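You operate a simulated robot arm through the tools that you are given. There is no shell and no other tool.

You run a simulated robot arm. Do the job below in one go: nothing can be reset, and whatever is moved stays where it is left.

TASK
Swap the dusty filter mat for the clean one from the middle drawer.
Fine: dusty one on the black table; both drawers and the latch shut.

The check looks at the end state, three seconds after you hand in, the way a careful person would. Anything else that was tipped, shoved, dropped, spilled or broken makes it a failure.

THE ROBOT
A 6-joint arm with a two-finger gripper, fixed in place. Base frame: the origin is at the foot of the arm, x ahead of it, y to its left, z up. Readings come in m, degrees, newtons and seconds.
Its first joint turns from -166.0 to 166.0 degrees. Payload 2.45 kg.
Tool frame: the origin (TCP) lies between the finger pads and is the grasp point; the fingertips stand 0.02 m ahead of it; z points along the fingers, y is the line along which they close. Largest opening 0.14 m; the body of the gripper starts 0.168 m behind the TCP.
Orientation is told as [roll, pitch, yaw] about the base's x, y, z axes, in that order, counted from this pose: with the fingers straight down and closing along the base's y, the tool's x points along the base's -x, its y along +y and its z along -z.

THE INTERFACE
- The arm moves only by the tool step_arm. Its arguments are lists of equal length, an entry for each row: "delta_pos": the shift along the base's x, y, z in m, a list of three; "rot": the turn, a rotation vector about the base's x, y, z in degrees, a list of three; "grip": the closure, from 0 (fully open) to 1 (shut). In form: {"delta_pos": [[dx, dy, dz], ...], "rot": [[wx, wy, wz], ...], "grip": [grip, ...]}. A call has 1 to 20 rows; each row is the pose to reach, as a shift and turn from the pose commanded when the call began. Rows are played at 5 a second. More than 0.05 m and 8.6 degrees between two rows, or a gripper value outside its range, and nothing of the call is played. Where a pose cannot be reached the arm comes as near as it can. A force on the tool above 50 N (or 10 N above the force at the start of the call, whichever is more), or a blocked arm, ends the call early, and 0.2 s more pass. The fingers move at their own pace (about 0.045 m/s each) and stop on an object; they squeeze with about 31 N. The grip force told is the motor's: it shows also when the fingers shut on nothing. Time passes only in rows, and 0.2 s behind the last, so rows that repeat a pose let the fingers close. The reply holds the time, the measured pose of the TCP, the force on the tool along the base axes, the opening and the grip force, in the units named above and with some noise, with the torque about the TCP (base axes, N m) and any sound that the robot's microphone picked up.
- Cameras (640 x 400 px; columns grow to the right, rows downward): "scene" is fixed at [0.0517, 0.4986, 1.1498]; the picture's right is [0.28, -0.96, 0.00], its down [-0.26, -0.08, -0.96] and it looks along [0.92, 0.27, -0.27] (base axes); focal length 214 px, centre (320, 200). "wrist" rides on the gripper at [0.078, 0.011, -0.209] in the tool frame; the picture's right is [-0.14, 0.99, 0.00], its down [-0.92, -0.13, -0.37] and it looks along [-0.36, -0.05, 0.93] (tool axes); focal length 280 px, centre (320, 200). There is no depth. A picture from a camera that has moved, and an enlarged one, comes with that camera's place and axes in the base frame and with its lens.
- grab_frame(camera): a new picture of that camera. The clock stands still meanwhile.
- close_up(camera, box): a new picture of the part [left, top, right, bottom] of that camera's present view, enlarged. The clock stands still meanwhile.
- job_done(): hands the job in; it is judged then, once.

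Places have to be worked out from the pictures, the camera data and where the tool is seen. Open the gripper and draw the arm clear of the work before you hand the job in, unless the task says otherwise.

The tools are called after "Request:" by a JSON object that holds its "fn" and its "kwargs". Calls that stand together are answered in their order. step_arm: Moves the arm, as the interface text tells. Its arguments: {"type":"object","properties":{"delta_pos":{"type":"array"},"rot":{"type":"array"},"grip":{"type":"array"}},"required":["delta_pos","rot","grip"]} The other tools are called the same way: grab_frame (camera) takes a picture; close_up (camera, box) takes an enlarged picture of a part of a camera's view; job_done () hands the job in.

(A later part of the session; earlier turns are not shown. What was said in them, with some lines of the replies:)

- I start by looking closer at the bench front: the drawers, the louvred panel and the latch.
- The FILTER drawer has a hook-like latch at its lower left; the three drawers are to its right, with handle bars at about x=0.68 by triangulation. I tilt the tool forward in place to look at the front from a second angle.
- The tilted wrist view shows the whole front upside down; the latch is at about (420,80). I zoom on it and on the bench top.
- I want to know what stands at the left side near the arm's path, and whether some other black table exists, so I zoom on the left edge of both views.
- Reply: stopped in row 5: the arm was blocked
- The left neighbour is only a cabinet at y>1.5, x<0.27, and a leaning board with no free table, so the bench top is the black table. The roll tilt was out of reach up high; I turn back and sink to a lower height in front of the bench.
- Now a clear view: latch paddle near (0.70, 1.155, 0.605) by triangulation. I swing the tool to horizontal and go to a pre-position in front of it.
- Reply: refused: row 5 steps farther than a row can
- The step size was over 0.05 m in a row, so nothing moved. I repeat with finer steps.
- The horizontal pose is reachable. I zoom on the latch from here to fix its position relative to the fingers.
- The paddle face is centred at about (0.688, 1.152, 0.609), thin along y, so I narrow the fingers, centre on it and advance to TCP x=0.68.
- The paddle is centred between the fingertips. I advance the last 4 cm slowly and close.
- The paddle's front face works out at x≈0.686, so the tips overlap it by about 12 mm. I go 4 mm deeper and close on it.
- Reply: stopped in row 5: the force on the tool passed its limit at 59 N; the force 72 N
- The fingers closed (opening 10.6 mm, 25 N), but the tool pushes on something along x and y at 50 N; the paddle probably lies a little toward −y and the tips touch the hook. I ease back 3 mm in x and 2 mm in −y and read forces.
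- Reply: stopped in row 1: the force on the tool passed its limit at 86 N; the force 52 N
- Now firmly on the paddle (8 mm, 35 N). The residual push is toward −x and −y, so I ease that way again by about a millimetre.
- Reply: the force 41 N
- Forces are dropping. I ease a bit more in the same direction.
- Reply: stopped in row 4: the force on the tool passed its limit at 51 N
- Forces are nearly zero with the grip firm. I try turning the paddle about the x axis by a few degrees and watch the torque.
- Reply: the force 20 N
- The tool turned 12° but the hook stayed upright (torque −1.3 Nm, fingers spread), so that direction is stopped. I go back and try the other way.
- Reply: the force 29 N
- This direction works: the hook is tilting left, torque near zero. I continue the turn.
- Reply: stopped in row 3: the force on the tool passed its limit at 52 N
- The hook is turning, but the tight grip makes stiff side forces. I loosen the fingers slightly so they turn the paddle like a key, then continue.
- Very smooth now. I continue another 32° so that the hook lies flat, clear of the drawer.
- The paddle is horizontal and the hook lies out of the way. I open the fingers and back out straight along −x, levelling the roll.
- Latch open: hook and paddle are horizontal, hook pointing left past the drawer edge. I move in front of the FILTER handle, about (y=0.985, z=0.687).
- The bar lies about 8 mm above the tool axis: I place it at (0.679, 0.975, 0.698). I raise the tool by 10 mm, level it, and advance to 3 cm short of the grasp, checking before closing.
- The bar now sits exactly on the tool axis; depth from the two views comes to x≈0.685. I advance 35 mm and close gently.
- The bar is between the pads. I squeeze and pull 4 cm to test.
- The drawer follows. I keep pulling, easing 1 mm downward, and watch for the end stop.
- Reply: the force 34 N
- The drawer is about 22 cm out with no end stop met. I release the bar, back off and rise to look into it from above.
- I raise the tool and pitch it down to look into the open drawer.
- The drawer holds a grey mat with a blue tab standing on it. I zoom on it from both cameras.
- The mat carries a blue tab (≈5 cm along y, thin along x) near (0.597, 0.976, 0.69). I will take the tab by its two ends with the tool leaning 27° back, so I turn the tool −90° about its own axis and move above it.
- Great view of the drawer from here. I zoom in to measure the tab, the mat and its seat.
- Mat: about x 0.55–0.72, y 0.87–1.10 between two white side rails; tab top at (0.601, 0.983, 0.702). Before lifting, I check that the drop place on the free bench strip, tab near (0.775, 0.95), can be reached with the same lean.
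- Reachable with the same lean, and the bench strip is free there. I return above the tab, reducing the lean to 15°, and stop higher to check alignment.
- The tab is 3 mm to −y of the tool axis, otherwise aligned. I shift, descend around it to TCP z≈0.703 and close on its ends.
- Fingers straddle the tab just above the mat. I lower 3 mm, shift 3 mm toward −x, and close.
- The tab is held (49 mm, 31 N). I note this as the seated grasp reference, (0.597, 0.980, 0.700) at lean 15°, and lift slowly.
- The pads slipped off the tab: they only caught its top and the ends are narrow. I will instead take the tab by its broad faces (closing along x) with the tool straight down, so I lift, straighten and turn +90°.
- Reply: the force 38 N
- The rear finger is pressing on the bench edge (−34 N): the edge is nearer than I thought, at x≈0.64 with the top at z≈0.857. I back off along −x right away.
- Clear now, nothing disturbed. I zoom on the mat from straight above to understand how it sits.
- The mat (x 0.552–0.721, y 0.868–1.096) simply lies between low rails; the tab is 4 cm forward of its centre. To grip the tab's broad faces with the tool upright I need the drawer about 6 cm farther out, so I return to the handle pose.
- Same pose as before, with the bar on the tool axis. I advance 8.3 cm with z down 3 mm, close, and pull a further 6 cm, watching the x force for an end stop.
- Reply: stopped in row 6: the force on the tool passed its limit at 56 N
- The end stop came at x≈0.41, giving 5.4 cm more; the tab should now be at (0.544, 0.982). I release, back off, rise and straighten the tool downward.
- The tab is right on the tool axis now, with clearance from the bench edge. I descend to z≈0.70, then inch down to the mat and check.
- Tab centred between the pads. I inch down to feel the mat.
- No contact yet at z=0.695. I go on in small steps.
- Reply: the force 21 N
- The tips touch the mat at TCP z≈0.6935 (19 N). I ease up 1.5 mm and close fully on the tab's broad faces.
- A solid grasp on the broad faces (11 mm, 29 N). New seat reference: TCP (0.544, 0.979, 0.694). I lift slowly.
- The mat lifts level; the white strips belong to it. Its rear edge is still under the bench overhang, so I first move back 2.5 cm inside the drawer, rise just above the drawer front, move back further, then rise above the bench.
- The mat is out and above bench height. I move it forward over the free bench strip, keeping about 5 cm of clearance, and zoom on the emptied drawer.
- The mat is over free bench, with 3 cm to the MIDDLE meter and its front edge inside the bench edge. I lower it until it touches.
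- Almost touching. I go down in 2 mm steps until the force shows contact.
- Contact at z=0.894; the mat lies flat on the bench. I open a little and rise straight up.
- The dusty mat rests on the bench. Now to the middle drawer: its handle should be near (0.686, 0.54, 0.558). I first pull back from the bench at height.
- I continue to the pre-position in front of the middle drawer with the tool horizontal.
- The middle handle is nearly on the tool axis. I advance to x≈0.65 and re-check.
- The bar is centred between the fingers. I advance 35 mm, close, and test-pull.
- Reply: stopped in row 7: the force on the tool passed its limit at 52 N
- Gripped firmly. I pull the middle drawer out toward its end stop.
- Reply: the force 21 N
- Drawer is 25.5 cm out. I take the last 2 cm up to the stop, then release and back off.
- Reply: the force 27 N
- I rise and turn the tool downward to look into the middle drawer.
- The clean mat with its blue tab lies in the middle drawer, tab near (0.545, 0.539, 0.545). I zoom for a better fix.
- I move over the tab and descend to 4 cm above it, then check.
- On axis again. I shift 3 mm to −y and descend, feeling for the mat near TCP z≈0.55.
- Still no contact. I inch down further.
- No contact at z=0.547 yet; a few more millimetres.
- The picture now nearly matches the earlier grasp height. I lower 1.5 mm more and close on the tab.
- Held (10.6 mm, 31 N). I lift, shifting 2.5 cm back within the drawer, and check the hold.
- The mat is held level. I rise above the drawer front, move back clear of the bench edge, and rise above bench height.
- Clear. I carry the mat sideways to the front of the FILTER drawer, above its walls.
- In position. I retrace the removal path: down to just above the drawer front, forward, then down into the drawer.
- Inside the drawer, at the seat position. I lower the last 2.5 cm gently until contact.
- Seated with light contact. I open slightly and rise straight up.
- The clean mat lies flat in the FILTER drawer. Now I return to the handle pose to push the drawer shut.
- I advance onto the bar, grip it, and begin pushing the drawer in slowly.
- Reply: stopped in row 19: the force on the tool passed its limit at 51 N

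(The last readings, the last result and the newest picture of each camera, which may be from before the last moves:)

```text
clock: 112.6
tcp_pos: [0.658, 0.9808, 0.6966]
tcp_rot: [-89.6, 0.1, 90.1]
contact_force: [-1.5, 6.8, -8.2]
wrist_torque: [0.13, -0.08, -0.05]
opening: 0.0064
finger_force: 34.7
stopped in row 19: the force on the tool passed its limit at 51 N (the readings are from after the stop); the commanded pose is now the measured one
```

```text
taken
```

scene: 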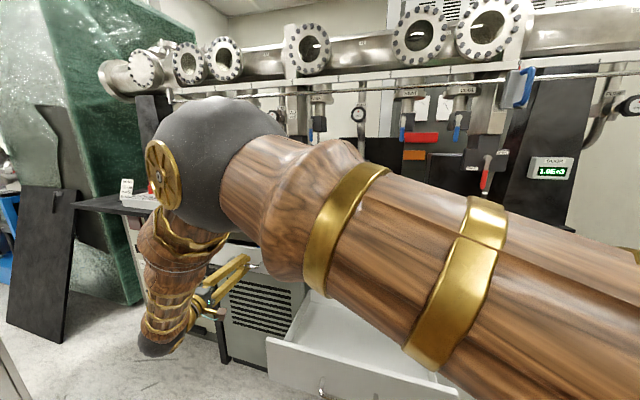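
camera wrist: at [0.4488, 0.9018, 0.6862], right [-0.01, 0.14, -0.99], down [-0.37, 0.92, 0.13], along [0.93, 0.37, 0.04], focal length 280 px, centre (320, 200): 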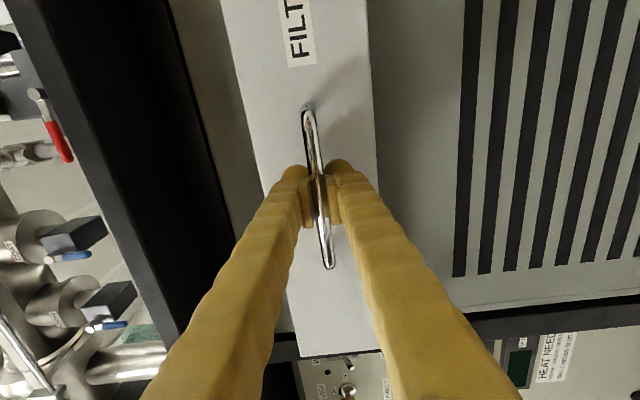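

Stopped 2.6 cm short by a brief force peak; the forces are low now. I continue pushing gently.

Request:
{"fn": "step_arm", "kwargs": {"delta_pos": [[0.005, 0, -0.0005], [0.01, 0, -0.0005], [0.015, 0, -0.0005], [0.02, 0, -0.0005], [0.024, 0, -0.0005]], "rot": [[0, 0, 0], [0, 0, 0], [0, 0, 0], [0, 0, 0], [0, 0, 0]], "grip": [1, 1, 1, 1, 1]}}

Request:
{"fn": "grab_frame", "kwargs": {"camera": "wrist"}}

```text
clock: 113.8
tcp_pos: [0.6809, 0.9805, 0.6963]
tcp_rot: [-89.7, 0.0, 90.0]
contact_force: [2.0, 17.4, -10.8]
wrist_torque: [0.07, -0.1, -0.02]
opening: 0.0062
finger_force: 34.4
```

```text
taken
camera wrist: at [0.4733, 0.9017, 0.686], right [-0.01, 0.14, -0.99], down [-0.37, 0.92, 0.13], along [0.93, 0.37, 0.05], focal length 280 px, centre (320, 200)
```

wrist: 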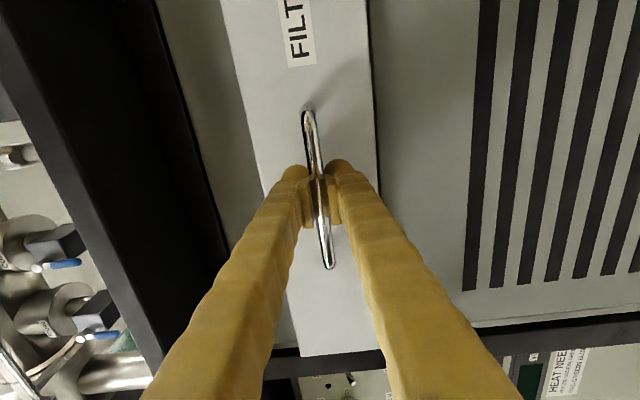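

Almost shut (0.681 versus 0.684 originally). I push until it meets the stop.

Request:
{"fn": "step_arm", "kwargs": {"delta_pos": [[0.002, 0, 0], [0.004, 0, 0], [0.006, 0, 0], [0.008, 0, 0]], "rot": [[0, 0, 0], [0, 0, 0], [0, 0, 0], [0, 0, 0]], "grip": [1, 1, 1, 1]}}

```text
clock: 114.8
tcp_pos: [0.6881, 0.9816, 0.6964]
tcp_rot: [-89.7, 0.0, 90.1]
contact_force: [-39.3, -0.8, -7.1]
wrist_torque: [0.06, -0.05, 0.01]
opening: 0.0066
finger_force: 34.4
```

The stop is met (−39 N). I release without pulling, back off and check that the drawer is flush.

Request:
{"fn": "step_arm", "kwargs": {"delta_pos": [[-0.001, 0, 0], [-0.001, 0, 0], [-0.001, 0, 0], [-0.03, 0, 0], [-0.07, 0, 0], [-0.11, 0, 0], [-0.15, 0, 0]], "rot": [[0, 0, 0], [0, 0, 0], [0, 0, 0], [0, 0, 0], [0, 0, 0], [0, 0, 0], [0, 0, 0]], "grip": [0.8, 0.65, 0.6, 0.6, 0.6, 0.6, 0.6]}}

Request:
{"fn": "grab_frame", "kwargs": {"camera": "wrist"}}

Request:
{"fn": "grab_frame", "kwargs": {"camera": "scene"}}

```text
clock: 116.4
tcp_pos: [0.5395, 0.9821, 0.697]
tcp_rot: [-89.7, -0.1, 90.0]
contact_force: [1.0, -0.1, 0.1]
wrist_torque: [0.01, -0.03, 0.01]
opening: 0.056
finger_force: 0.1
```

```text
taken
camera wrist: at [0.331, 0.9027, 0.6861], right [0.0, 0.14, -0.99], down [-0.37, 0.92, 0.13], along [0.93, 0.37, 0.05], focal length 280 px, centre (320, 200)
```

wrist: 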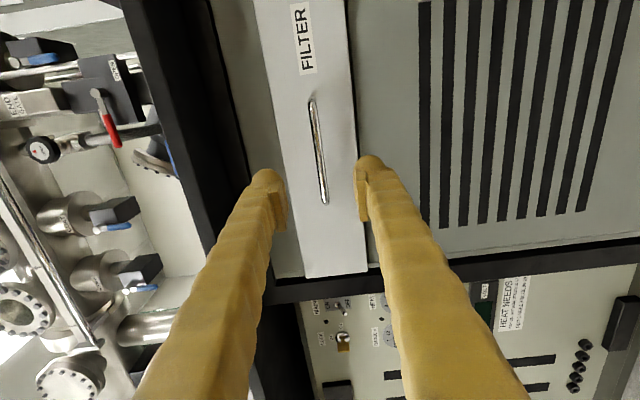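

```text
taken
```

scene: 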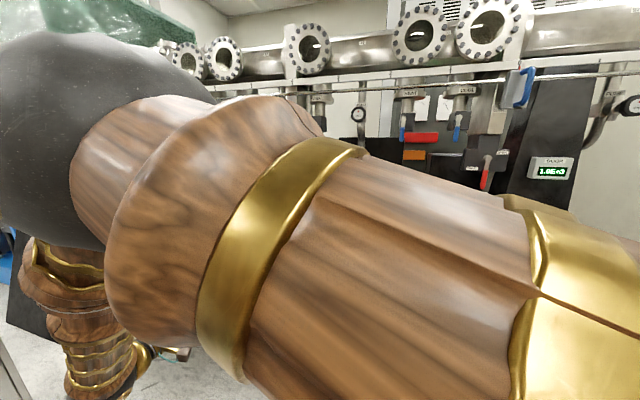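

The drawer front looks flush. Next the latch: I move in front of it with the same horizontal tool (closing along z) and look.

Request:
{"fn": "step_arm", "kwargs": {"delta_pos": [[0, 0.035, -0.018], [0, 0.07, -0.036], [0, 0.105, -0.054], [0, 0.14, -0.072], [0, 0.168, -0.087], [0, 0.168, -0.087]], "rot": [[0, 0, 0], [0, 0, 0], [0, 0, 0], [0, 0, 0], [0, 0, 0], [0, 0, 0]], "grip": [0.6, 0.6, 0.6, 0.6, 0.6, 0.6]}}

Request:
{"fn": "grab_frame", "kwargs": {"camera": "wrist"}}

Request:
{"fn": "close_up", "kwargs": {"camera": "scene", "box": [180, 220, 308, 300]}}

```text
clock: 117.8
tcp_pos: [0.5391, 1.1467, 0.6089]
tcp_rot: [-89.6, 0.0, 90.1]
contact_force: [0.2, 0.2, 0.9]
wrist_torque: [0.04, -0.01, 0.02]
opening: 0.0558
finger_force: 0.0
```

```text
taken
camera wrist: at [0.3308, 1.0692, 0.5993], right [-0.01, 0.14, -0.99], down [-0.37, 0.92, 0.13], along [0.93, 0.37, 0.05], focal length 280 px, centre (320, 200)
```

wrist: 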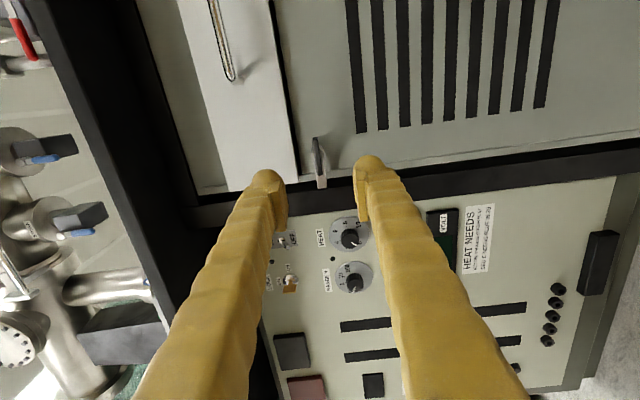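

```text
5.00 times, centred on (244, 260) of scene
camera zoom: at [0.0517, 0.4986, 1.1498], right [0.28, -0.96, 0.0], down [-0.26, -0.08, -0.96], along [0.92, 0.27, -0.27], focal length 1072 px, centre (700, -100)
```

zoom: 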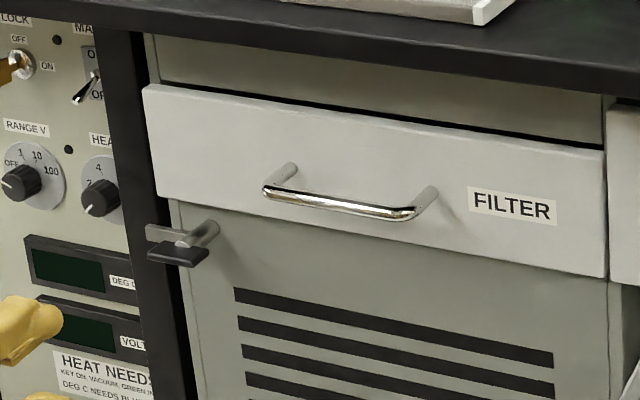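

The drawer is flush and the latch still lies horizontal. I zoom on the latch to align.

Request:
{"fn": "close_up", "kwargs": {"camera": "wrist", "box": [240, 110, 400, 210]}}

```text
4.00 times, centred on (320, 160) of wrist
camera zoom: at [0.3308, 1.0692, 0.5993], right [-0.01, 0.14, -0.99], down [-0.37, 0.92, 0.13], along [0.93, 0.37, 0.05], focal length 1122 px, centre (320, 360)
```

zoom: 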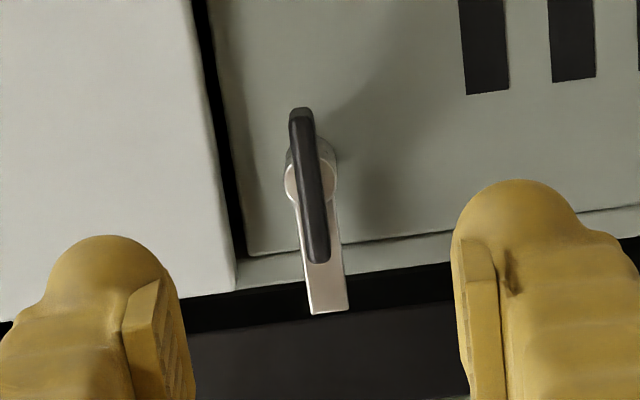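

The paddle is 2–3 mm above and toward +y of the axis. I correct and advance to TCP x≈0.674 with the fingers 5 cm open.

Request:
{"fn": "step_arm", "kwargs": {"delta_pos": [[0.03, 0.0025, 0.002], [0.06, 0.0025, 0.002], [0.09, 0.0025, 0.002], [0.115, 0.0025, 0.002], [0.13, 0.0025, 0.002], [0.135, 0.0025, 0.002]], "rot": [[0, 0, 0], [0, 0, 0], [0, 0, 0], [0, 0, 0], [0, 0, 0], [0, 0, 0]], "grip": [0.65, 0.65, 0.65, 0.65, 0.65, 0.65]}}

Request:
{"fn": "close_up", "kwargs": {"camera": "wrist", "box": [220, 120, 420, 245]}}

```text
clock: 119.2
tcp_pos: [0.6745, 1.1519, 0.6117]
tcp_rot: [-89.7, 0.0, 90.0]
contact_force: [-0.7, 0.2, -0.2]
wrist_torque: [-0.01, 0.01, -0.03]
opening: 0.0492
finger_force: 0.1
```

```text
3.20 times, centred on (320, 182) of wrist
camera zoom: at [0.4663, 1.0721, 0.6015], right [-0.01, 0.14, -0.99], down [-0.37, 0.92, 0.13], along [0.93, 0.37, 0.05], focal length 897 px, centre (320, 256)
```

zoom: 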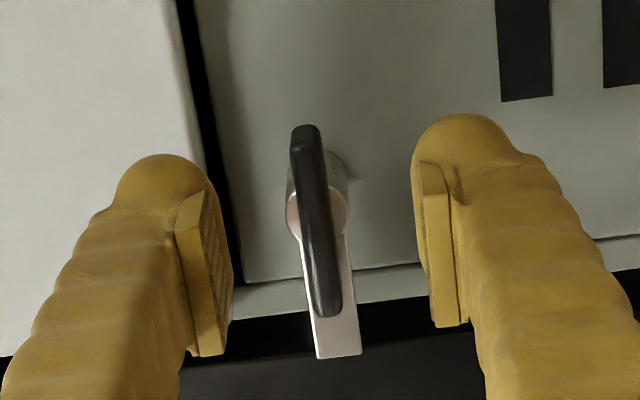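

I shift 3 mm back toward −y, close to a loose key-like grip, and turn the paddle back about +x in steps.

Request:
{"fn": "step_arm", "kwargs": {"delta_pos": [[0, -0.003, -0.001], [0, -0.003, -0.001], [0, -0.003, -0.001], [0, -0.003, -0.001], [0, -0.003, -0.001], [0, -0.003, -0.001], [0, -0.003, -0.001], [0, -0.003, -0.001], [0, -0.003, -0.001], [0, -0.003, -0.001]], "rot": [[0, 0, 0], [0, 0, 0], [0, 0, 0], [0, 0, 0], [4, 0, 0], [8, 0, 0], [12, 0, 0], [16, 0, 0], [20, 0, 0], [24, 0, 0]], "grip": [0.7, 0.8, 0.88, 0.92, 0.92, 0.92, 0.92, 0.92, 0.92, 0.92]}}

Request:
{"fn": "close_up", "kwargs": {"camera": "scene", "box": [180, 240, 260, 290]}}

```text
clock: 121.4
tcp_pos: [0.6758, 1.1476, 0.6111]
tcp_rot: [-89.8, -24.1, 90.1]
contact_force: [0.6, -0.4, 2.1]
wrist_torque: [-0.03, -0.02, 0.0]
opening: 0.0125
finger_force: 1.0
```

```text
8.00 times, centred on (220, 265) of scene
camera zoom: at [0.0517, 0.4986, 1.1498], right [0.28, -0.96, 0.0], down [-0.26, -0.08, -0.96], along [0.92, 0.27, -0.27], focal length 1716 px, centre (1120, -320)
```

zoom: 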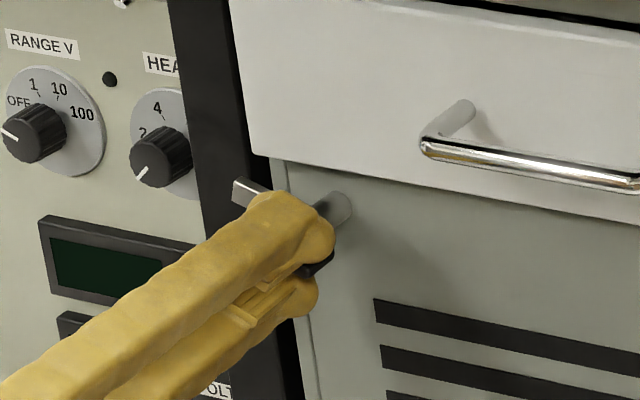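

The hook is turning back smoothly. I continue toward the upright position.

Request:
{"fn": "step_arm", "kwargs": {"delta_pos": [[0, 0, 0], [0, 0, 0], [0, 0, 0], [0, 0, 0], [0, 0, 0], [0, 0, 0], [0, 0, 0], [0, 0, 0], [0, 0, 0], [0, 0, 0], [0, 0, 0], [0, 0, 0], [0, 0, 0]], "rot": [[4, 0, 0], [8, 0, 0], [12, 0, 0], [16, 0, 0], [20, 0, 0], [24, 0, 0], [28, 0, 0], [32, 0, 0], [36, 0, 0], [40, 0, 0], [44, 0, 0], [48, 0, 0], [52, 0, 0]], "grip": [0.92, 0.92, 0.92, 0.92, 0.92, 0.92, 0.92, 0.92, 0.92, 0.92, 0.92, 0.92, 0.92]}}

Request:
{"fn": "close_up", "kwargs": {"camera": "scene", "box": [180, 240, 260, 290]}}

```text
clock: 124.2
tcp_pos: [0.6739, 1.1481, 0.6113]
tcp_rot: [-90.2, -76.0, 90.5]
contact_force: [-1.6, 2.9, -1.5]
wrist_torque: [-0.03, 0.0, 0.04]
opening: 0.013
finger_force: 1.4
```

```text
8.00 times, centred on (220, 265) of scene
camera zoom: at [0.0517, 0.4986, 1.1498], right [0.28, -0.96, 0.0], down [-0.26, -0.08, -0.96], along [0.92, 0.27, -0.27], focal length 1716 px, centre (1120, -320)
```

zoom: 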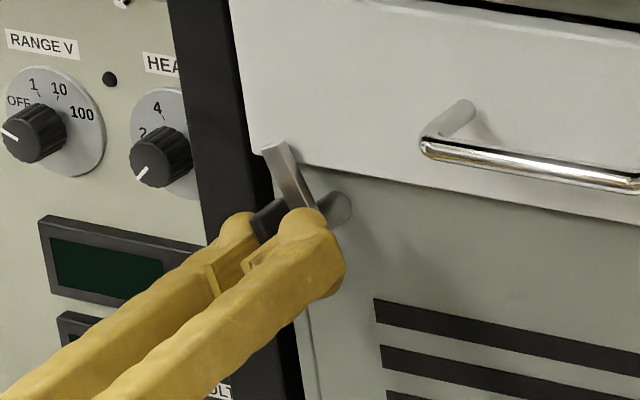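

About 15–20° remain. I keep turning until the stop is felt, allowing for the play in the grip.

Request:
{"fn": "step_arm", "kwargs": {"delta_pos": [[0, 0, 0], [0, 0, 0], [0, 0, 0], [0, 0, 0], [0, 0, 0], [0, 0, 0], [0, 0, 0]], "rot": [[3, 0, 0], [6, 0, 0], [10, 0, 0], [14, 0, 0], [17, 0, 0], [20, 0, 0], [22, 0, 0]], "grip": [0.92, 0.92, 0.92, 0.92, 0.92, 0.92, 0.92]}}

Request:
{"fn": "close_up", "kwargs": {"camera": "scene", "box": [180, 240, 260, 290]}}

```text
clock: 125.8
tcp_pos: [0.6745, 1.1484, 0.6096]
tcp_rot: [91.3, -82.0, -90.8]
contact_force: [0.1, 4.3, -2.5]
wrist_torque: [-0.12, 0.06, 0.06]
opening: 0.0139
finger_force: 2.0
```

```text
8.00 times, centred on (220, 265) of scene
camera zoom: at [0.0517, 0.4986, 1.1498], right [0.28, -0.96, 0.0], down [-0.26, -0.08, -0.96], along [0.92, 0.27, -0.27], focal length 1716 px, centre (1120, -320)
```

zoom: 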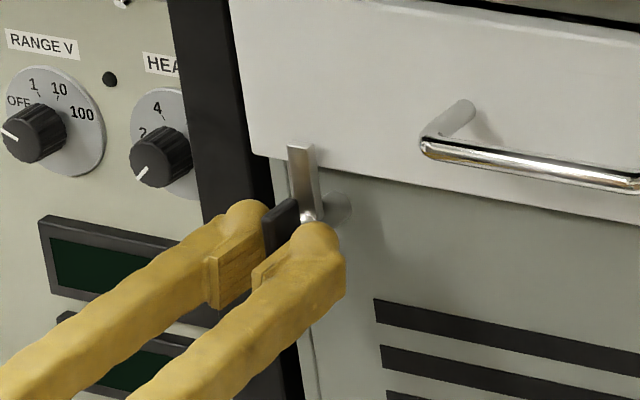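

The hook is upright over the drawer front, as at the start, and against its stop. I turn the fingers back 8° to relax, open, and back out.

Request:
{"fn": "step_arm", "kwargs": {"delta_pos": [[0, 0, 0], [0, 0, 0], [0, 0, 0], [0, 0, 0], [-0.03, 0, 0], [-0.06, 0, 0], [-0.1, 0, 0], [-0.14, 0, 0], [-0.18, 0, 0]], "rot": [[-4, 0, 0], [-7, 0, 0], [-7, 0, 0], [-7, 0, 0], [-7, 0, 0], [-7, 0, 0], [-7, 0, 0], [-7, 0, 0], [-7, 0, 0]], "grip": [0.9, 0.8, 0.65, 0.6, 0.6, 0.6, 0.6, 0.6, 0.6]}}

Request:
{"fn": "grab_frame", "kwargs": {"camera": "wrist"}}

Request:
{"fn": "close_up", "kwargs": {"camera": "scene", "box": [180, 220, 308, 300]}}

```text
clock: 127.8
tcp_pos: [0.4965, 1.1459, 0.6104]
tcp_rot: [98.7, -89.1, -98.3]
contact_force: [1.1, 0.3, 0.0]
wrist_torque: [0.02, -0.04, 0.06]
opening: 0.0559
finger_force: 0.1
```

```text
taken
camera wrist: at [0.2875, 1.158, 0.5322], right [0.0, 0.99, 0.15], down [-0.37, -0.14, 0.92], along [0.93, -0.05, 0.37], focal length 280 px, centre (320, 200)
```

wrist: 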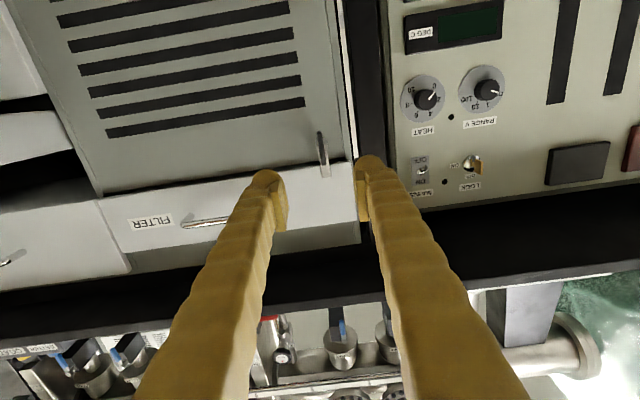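

```text
5.00 times, centred on (244, 260) of scene
camera zoom: at [0.0517, 0.4986, 1.1498], right [0.28, -0.96, 0.0], down [-0.26, -0.08, -0.96], along [0.92, 0.27, -0.27], focal length 1072 px, centre (700, -100)
```

zoom: 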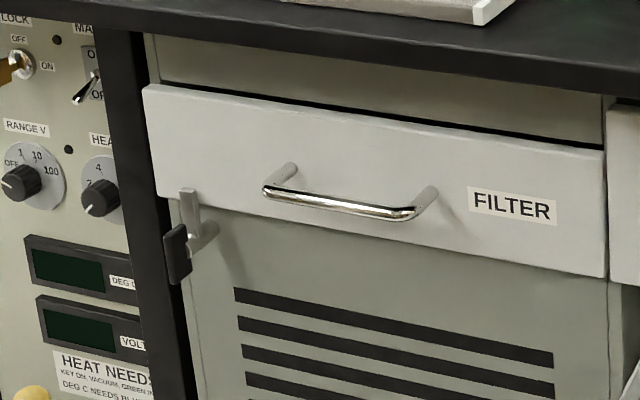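

The latch is shut again. Now the middle drawer: I draw back, roll the fingers to close vertically, and move in front of its handle.

Request:
{"fn": "step_arm", "kwargs": {"delta_pos": [[-0.04, 0, 0], [-0.08, 0, 0], [-0.12, 0, 0], [-0.16, 0, 0], [-0.166, -0.04, 0], [-0.166, -0.083, 0], [-0.166, -0.126, 0], [-0.166, -0.169, -0.005], [-0.166, -0.212, -0.01], [-0.166, -0.255, -0.015], [-0.166, -0.298, -0.02], [-0.166, -0.341, -0.025], [-0.166, -0.384, -0.03], [-0.166, -0.427, -0.035], [-0.166, -0.47, -0.04], [-0.166, -0.513, -0.045], [-0.166, -0.556, -0.049], [-0.166, -0.59, -0.049], [-0.166, -0.605, -0.049]], "rot": [[0, 0, 0], [0, 0, 0], [-7.5, 0, 0], [-15, 0, 0], [-22.5, 0, 0], [-30, 0, 0], [-37.5, 0, 0], [-45, 0, 0], [-52.5, 0, 0], [-60, 0, 0], [-67.5, 0, 0], [-75, 0, 0], [-82.5, 0, 0], [-90, 0, 0], [-90, 0, 0], [-90, 0, 0], [-90, 0, 0], [-90, 0, 0], [-90, 0, 0]], "grip": [0.6, 0.6, 0.6, 0.6, 0.6, 0.6, 0.6, 0.6, 0.6, 0.6, 0.6, 0.6, 0.6, 0.6, 0.6, 0.6, 0.6, 0.6, 0.6]}}

Request:
{"fn": "grab_frame", "kwargs": {"camera": "wrist"}}

```text
clock: 131.8
tcp_pos: [0.3279, 0.5412, 0.5615]
tcp_rot: [-89.7, -0.9, 90.1]
contact_force: [-0.7, -0.1, -1.0]
wrist_torque: [0.0, 0.04, 0.03]
opening: 0.056
finger_force: 0.1
```

```text
taken
camera wrist: at [0.12, 0.4635, 0.551], right [-0.01, 0.15, -0.99], down [-0.37, 0.92, 0.14], along [0.93, 0.37, 0.05], focal length 280 px, centre (320, 200)
```

wrist: 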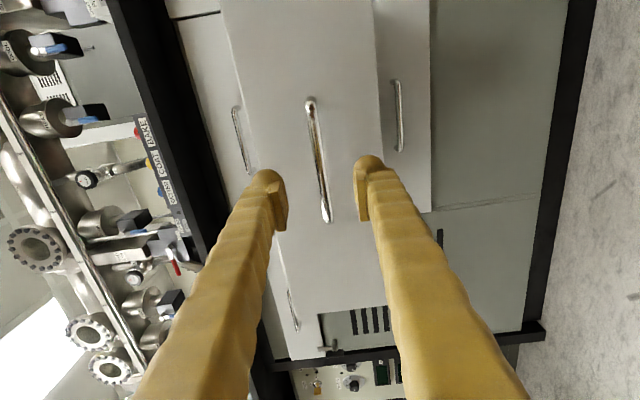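

The bar is centred. I advance 8.5 cm, grip it, and push the drawer in.

Request:
{"fn": "step_arm", "kwargs": {"delta_pos": [[0.04, 0, 0], [0.07, 0, 0], [0.084, 0, 0], [0.084, 0, 0], [0.084, 0, 0], [0.084, 0, 0]], "rot": [[0.9, 0, 0], [0.9, 0, 0], [0.9, 0, 0], [0.9, 0, 0], [0.9, 0, 0], [0.9, 0, 0]], "grip": [0.6, 0.6, 0.7, 0.85, 1, 1]}}

Request:
{"fn": "step_arm", "kwargs": {"delta_pos": [[0.006, 0, 0], [0.014, 0, 0], [0.028, 0, 0], [0.042, 0, 0], [0.056, 0, 0], [0.07, 0, 0], [0.084, 0, 0], [0.098, 0, 0], [0.112, 0, 0], [0.126, 0, 0], [0.14, 0, 0], [0.154, 0, 0], [0.168, 0, 0], [0.182, 0, 0], [0.196, 0, 0], [0.21, 0, 0], [0.224, 0, 0], [0.238, 0, 0], [0.25, 0, 0], [0.262, 0, 0]], "rot": [[0, 0, 0], [0, 0, 0], [0, 0, 0], [0, 0, 0], [0, 0, 0], [0, 0, 0], [0, 0, 0], [0, 0, 0], [0, 0, 0], [0, 0, 0], [0, 0, 0], [0, 0, 0], [0, 0, 0], [0, 0, 0], [0, 0, 0], [0, 0, 0], [0, 0, 0], [0, 0, 0], [0, 0, 0], [0, 0, 0]], "grip": [1, 1, 1, 1, 1, 1, 1, 1, 1, 1, 1, 1, 1, 1, 1, 1, 1, 1, 1, 1]}}

Request:
{"fn": "grab_frame", "kwargs": {"camera": "wrist"}}

```text
clock: 133.2
tcp_pos: [0.413, 0.5432, 0.5609]
tcp_rot: [-89.8, -1.8, 90.1]
contact_force: [1.7, 1.9, 0.0]
wrist_torque: [-0.93, -0.08, -0.06]
opening: 0.0074
finger_force: 27.0
```

```text
clock: 137.4
tcp_pos: [0.6745, 0.5437, 0.561]
tcp_rot: [-89.7, -1.8, 90.1]
contact_force: [-2.2, 6.1, -38.6]
wrist_torque: [-1.25, -0.32, -0.11]
opening: 0.0075
finger_force: 35.3
```

```text
taken
camera wrist: at [0.4654, 0.4649, 0.5487], right [-0.01, 0.17, -0.99], down [-0.37, 0.92, 0.16], along [0.93, 0.37, 0.06], focal length 280 px, centre (320, 200)
```

wrist: 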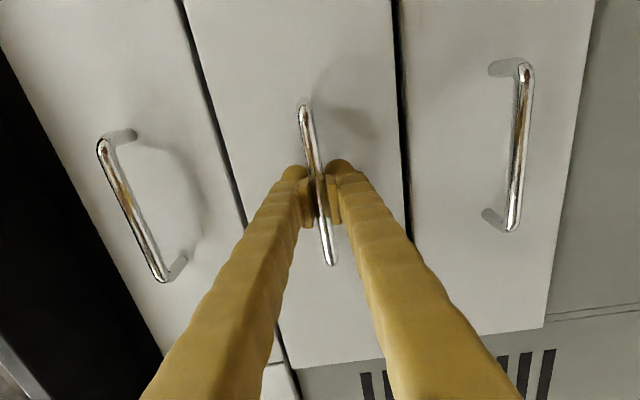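

Nearly shut (0.6745). I relax the small roll error and the vertical push, then press to the stop.

Request:
{"fn": "step_arm", "kwargs": {"delta_pos": [[0, 0, -0.001], [0.003, 0, -0.0015], [0.006, 0, -0.0015], [0.009, 0, -0.0015], [0.012, 0, -0.0015], [0.014, 0, -0.0015]], "rot": [[-0.9, 0, 0], [-1.8, 0, 0], [-1.8, 0, 0], [-1.8, 0, 0], [-1.8, 0, 0], [-1.8, 0, 0]], "grip": [1, 1, 1, 1, 1, 1]}}

```text
clock: 138.8
tcp_pos: [0.6873, 0.5437, 0.5616]
tcp_rot: [-89.8, 0.0, 90.0]
contact_force: [-36.1, -2.3, 8.2]
wrist_torque: [-0.07, 0.03, 0.01]
opening: 0.0063
finger_force: 34.4
```

The stop is met (−36 N at x=0.687). I release without pulling and back off.

Request:
{"fn": "step_arm", "kwargs": {"delta_pos": [[-0.001, 0, 0], [-0.001, 0, 0], [-0.001, 0, 0], [-0.03, 0, 0], [-0.07, 0, 0], [-0.11, 0, 0], [-0.15, 0, 0], [-0.2, 0, 0], [-0.24, 0, 0]], "rot": [[0, 0, 0], [0, 0, 0], [0, 0, 0], [0, 0, 0], [0, 0, 0], [0, 0, 0], [0, 0, 0], [0, 0, 0], [0, 0, 0]], "grip": [0.8, 0.65, 0.6, 0.6, 0.6, 0.6, 0.6, 0.6, 0.6]}}

Request:
{"fn": "grab_frame", "kwargs": {"camera": "wrist"}}

```text
clock: 140.8
tcp_pos: [0.449, 0.5415, 0.5598]
tcp_rot: [-89.7, -0.1, 90.1]
contact_force: [1.0, 0.4, 0.4]
wrist_torque: [0.03, -0.04, -0.01]
opening: 0.0562
finger_force: 0.0
```

```text
taken
camera wrist: at [0.2402, 0.4628, 0.5503], right [-0.01, 0.14, -0.99], down [-0.37, 0.92, 0.13], along [0.93, 0.37, 0.05], focal length 280 px, centre (320, 200)
```

wrist: 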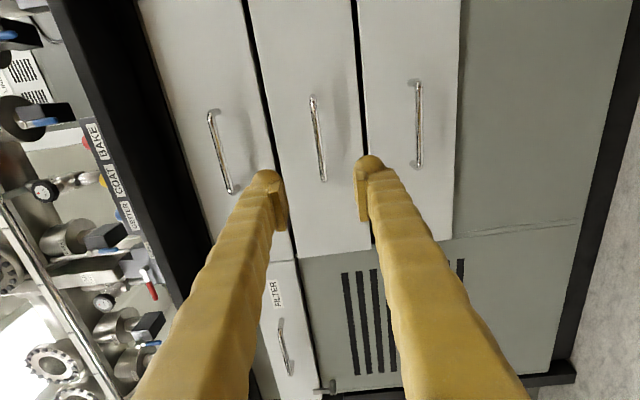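

Both drawers look flush. I retrace upward and away from the bench to clear the view for a final check.

Request:
{"fn": "step_arm", "kwargs": {"delta_pos": [[-0.03, 0, 0.02], [-0.06, 0, 0.05], [-0.065, 0.01, 0.09], [-0.065, 0.02, 0.13], [-0.065, 0.04, 0.17], [-0.065, 0.06, 0.21], [-0.065, 0.085, 0.25], [-0.065, 0.11, 0.28], [-0.065, 0.14, 0.31], [-0.065, 0.17, 0.34], [-0.065, 0.2, 0.37], [-0.065, 0.23, 0.4], [-0.065, 0.26, 0.43], [-0.065, 0.3, 0.44], [-0.065, 0.34, 0.44]], "rot": [[0, 3, 0], [0, 6, 0], [0, 9, 0], [0, 12, 0], [0, 15, 0], [0, 18, 0], [0, 21, 0], [0, 24, 0], [0, 27, 0], [0, 30, 0], [0, 33, 0], [0, 36, 0], [0, 39, 0], [0, 41, 0], [0, 41, 0]], "grip": [0.3, 0.3, 0.3, 0.3, 0.3, 0.3, 0.3, 0.3, 0.3, 0.3, 0.3, 0.3, 0.3, 0.3, 0]}}

Request:
{"fn": "grab_frame", "kwargs": {"camera": "scene"}}

Request:
{"fn": "grab_frame", "kwargs": {"camera": "wrist"}}

```text
clock: 144.0
tcp_pos: [0.3856, 0.8828, 1.0007]
tcp_rot: [-48.6, -0.2, 90.0]
contact_force: [0.8, 0.9, -0.2]
wrist_torque: [-0.03, 0.08, -0.04]
opening: 0.133
finger_force: 0.0
```

```text
taken
```

scene: 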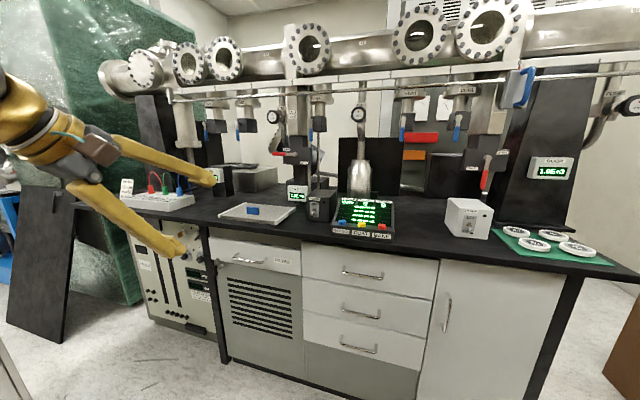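

```text
taken
camera wrist: at [0.2218, 0.8038, 1.13], right [-0.65, 0.14, -0.74], down [-0.19, 0.92, 0.34], along [0.73, 0.37, -0.57], focal length 280 px, centre (320, 200)
```

wrist: 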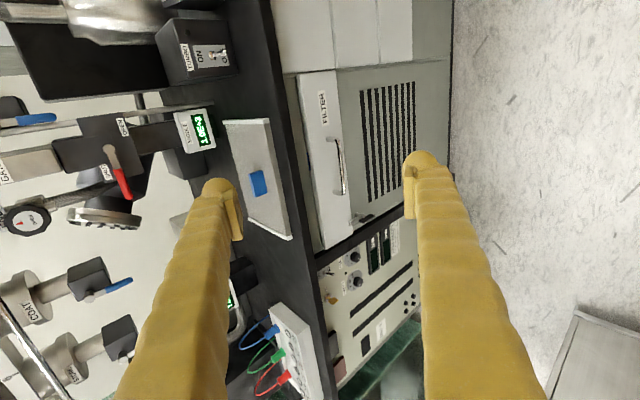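

I check the drawer fronts, the latch and the dusty mat in close-up before handing in.

Request:
{"fn": "close_up", "kwargs": {"camera": "scene", "box": [200, 220, 440, 370]}}

Request:
{"fn": "close_up", "kwargs": {"camera": "scene", "box": [200, 185, 328, 265]}}

Request:
{"fn": "close_up", "kwargs": {"camera": "scene", "box": [200, 235, 264, 275]}}

```text
2.67 times, centred on (320, 295) of scene
camera zoom: at [0.0517, 0.4986, 1.1498], right [0.28, -0.96, 0.0], down [-0.26, -0.08, -0.96], along [0.92, 0.27, -0.27], focal length 572 px, centre (320, -53)
```

zoom: 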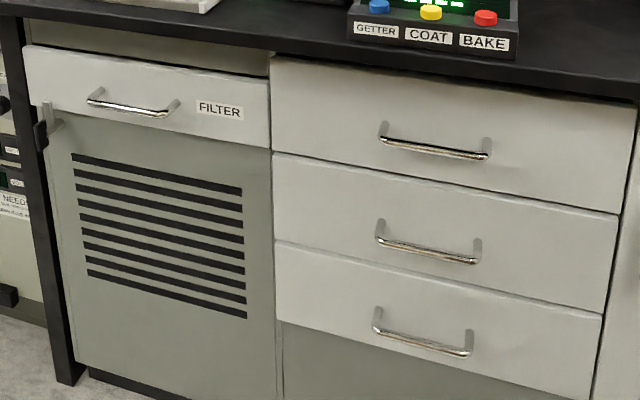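

```text
5.00 times, centred on (264, 225) of scene
camera zoom: at [0.0517, 0.4986, 1.1498], right [0.28, -0.96, 0.0], down [-0.26, -0.08, -0.96], along [0.92, 0.27, -0.27], focal length 1072 px, centre (600, 75)
```

zoom: 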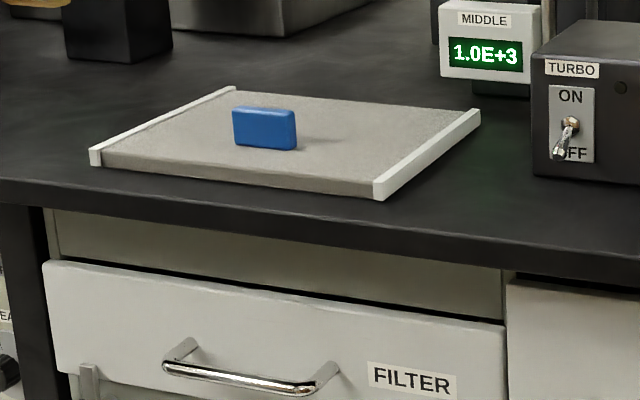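

```text
10.00 times, centred on (232, 255) of scene
camera zoom: at [0.0517, 0.4986, 1.1498], right [0.28, -0.96, 0.0], down [-0.26, -0.08, -0.96], along [0.92, 0.27, -0.27], focal length 2145 px, centre (1200, -350)
```

zoom: 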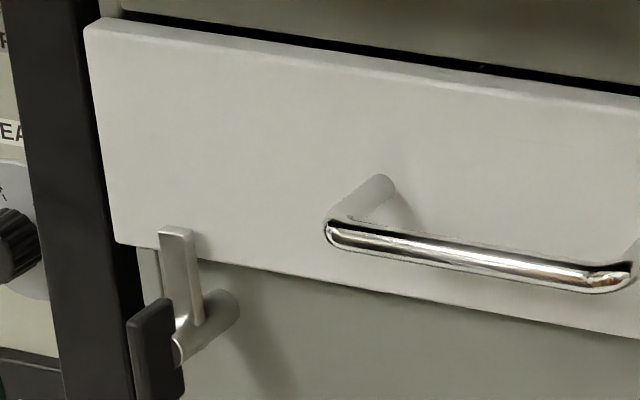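

Both drawers are flush as at the start and the latch hook is upright over the FILTER drawer front. The dusty mat lies flat on the black bench top, and the gripper is open and clear. I hand in the job.

Request:
{"fn": "job_done", "kwargs": {}}

```text
The job is handed in.
```

I swapped the filter mats and handed the job in; I don't have the check's result yet.

- **Clean mat:** it came from the middle drawer and lies flat in the FILTER drawer, where the dusty one was.
- **Dusty mat:** it lies flat on the black bench top, above the FILTER drawer. It is clear of the MIDDLE meter and the TURBO box.
- **Drawers and latch:** in the last pictures both drawer fronts are flush, as at the start. The latch hook is upright over the FILTER drawer front.
- **Arm:** the gripper is open and clear of the bench.

Two things went wrong on the way, and nothing in the pictures looks moved or marked by either. My first grip on the dusty mat slipped off its tab before it lifted. One finger also pressed briefly against the bench edge, at about 34 N.
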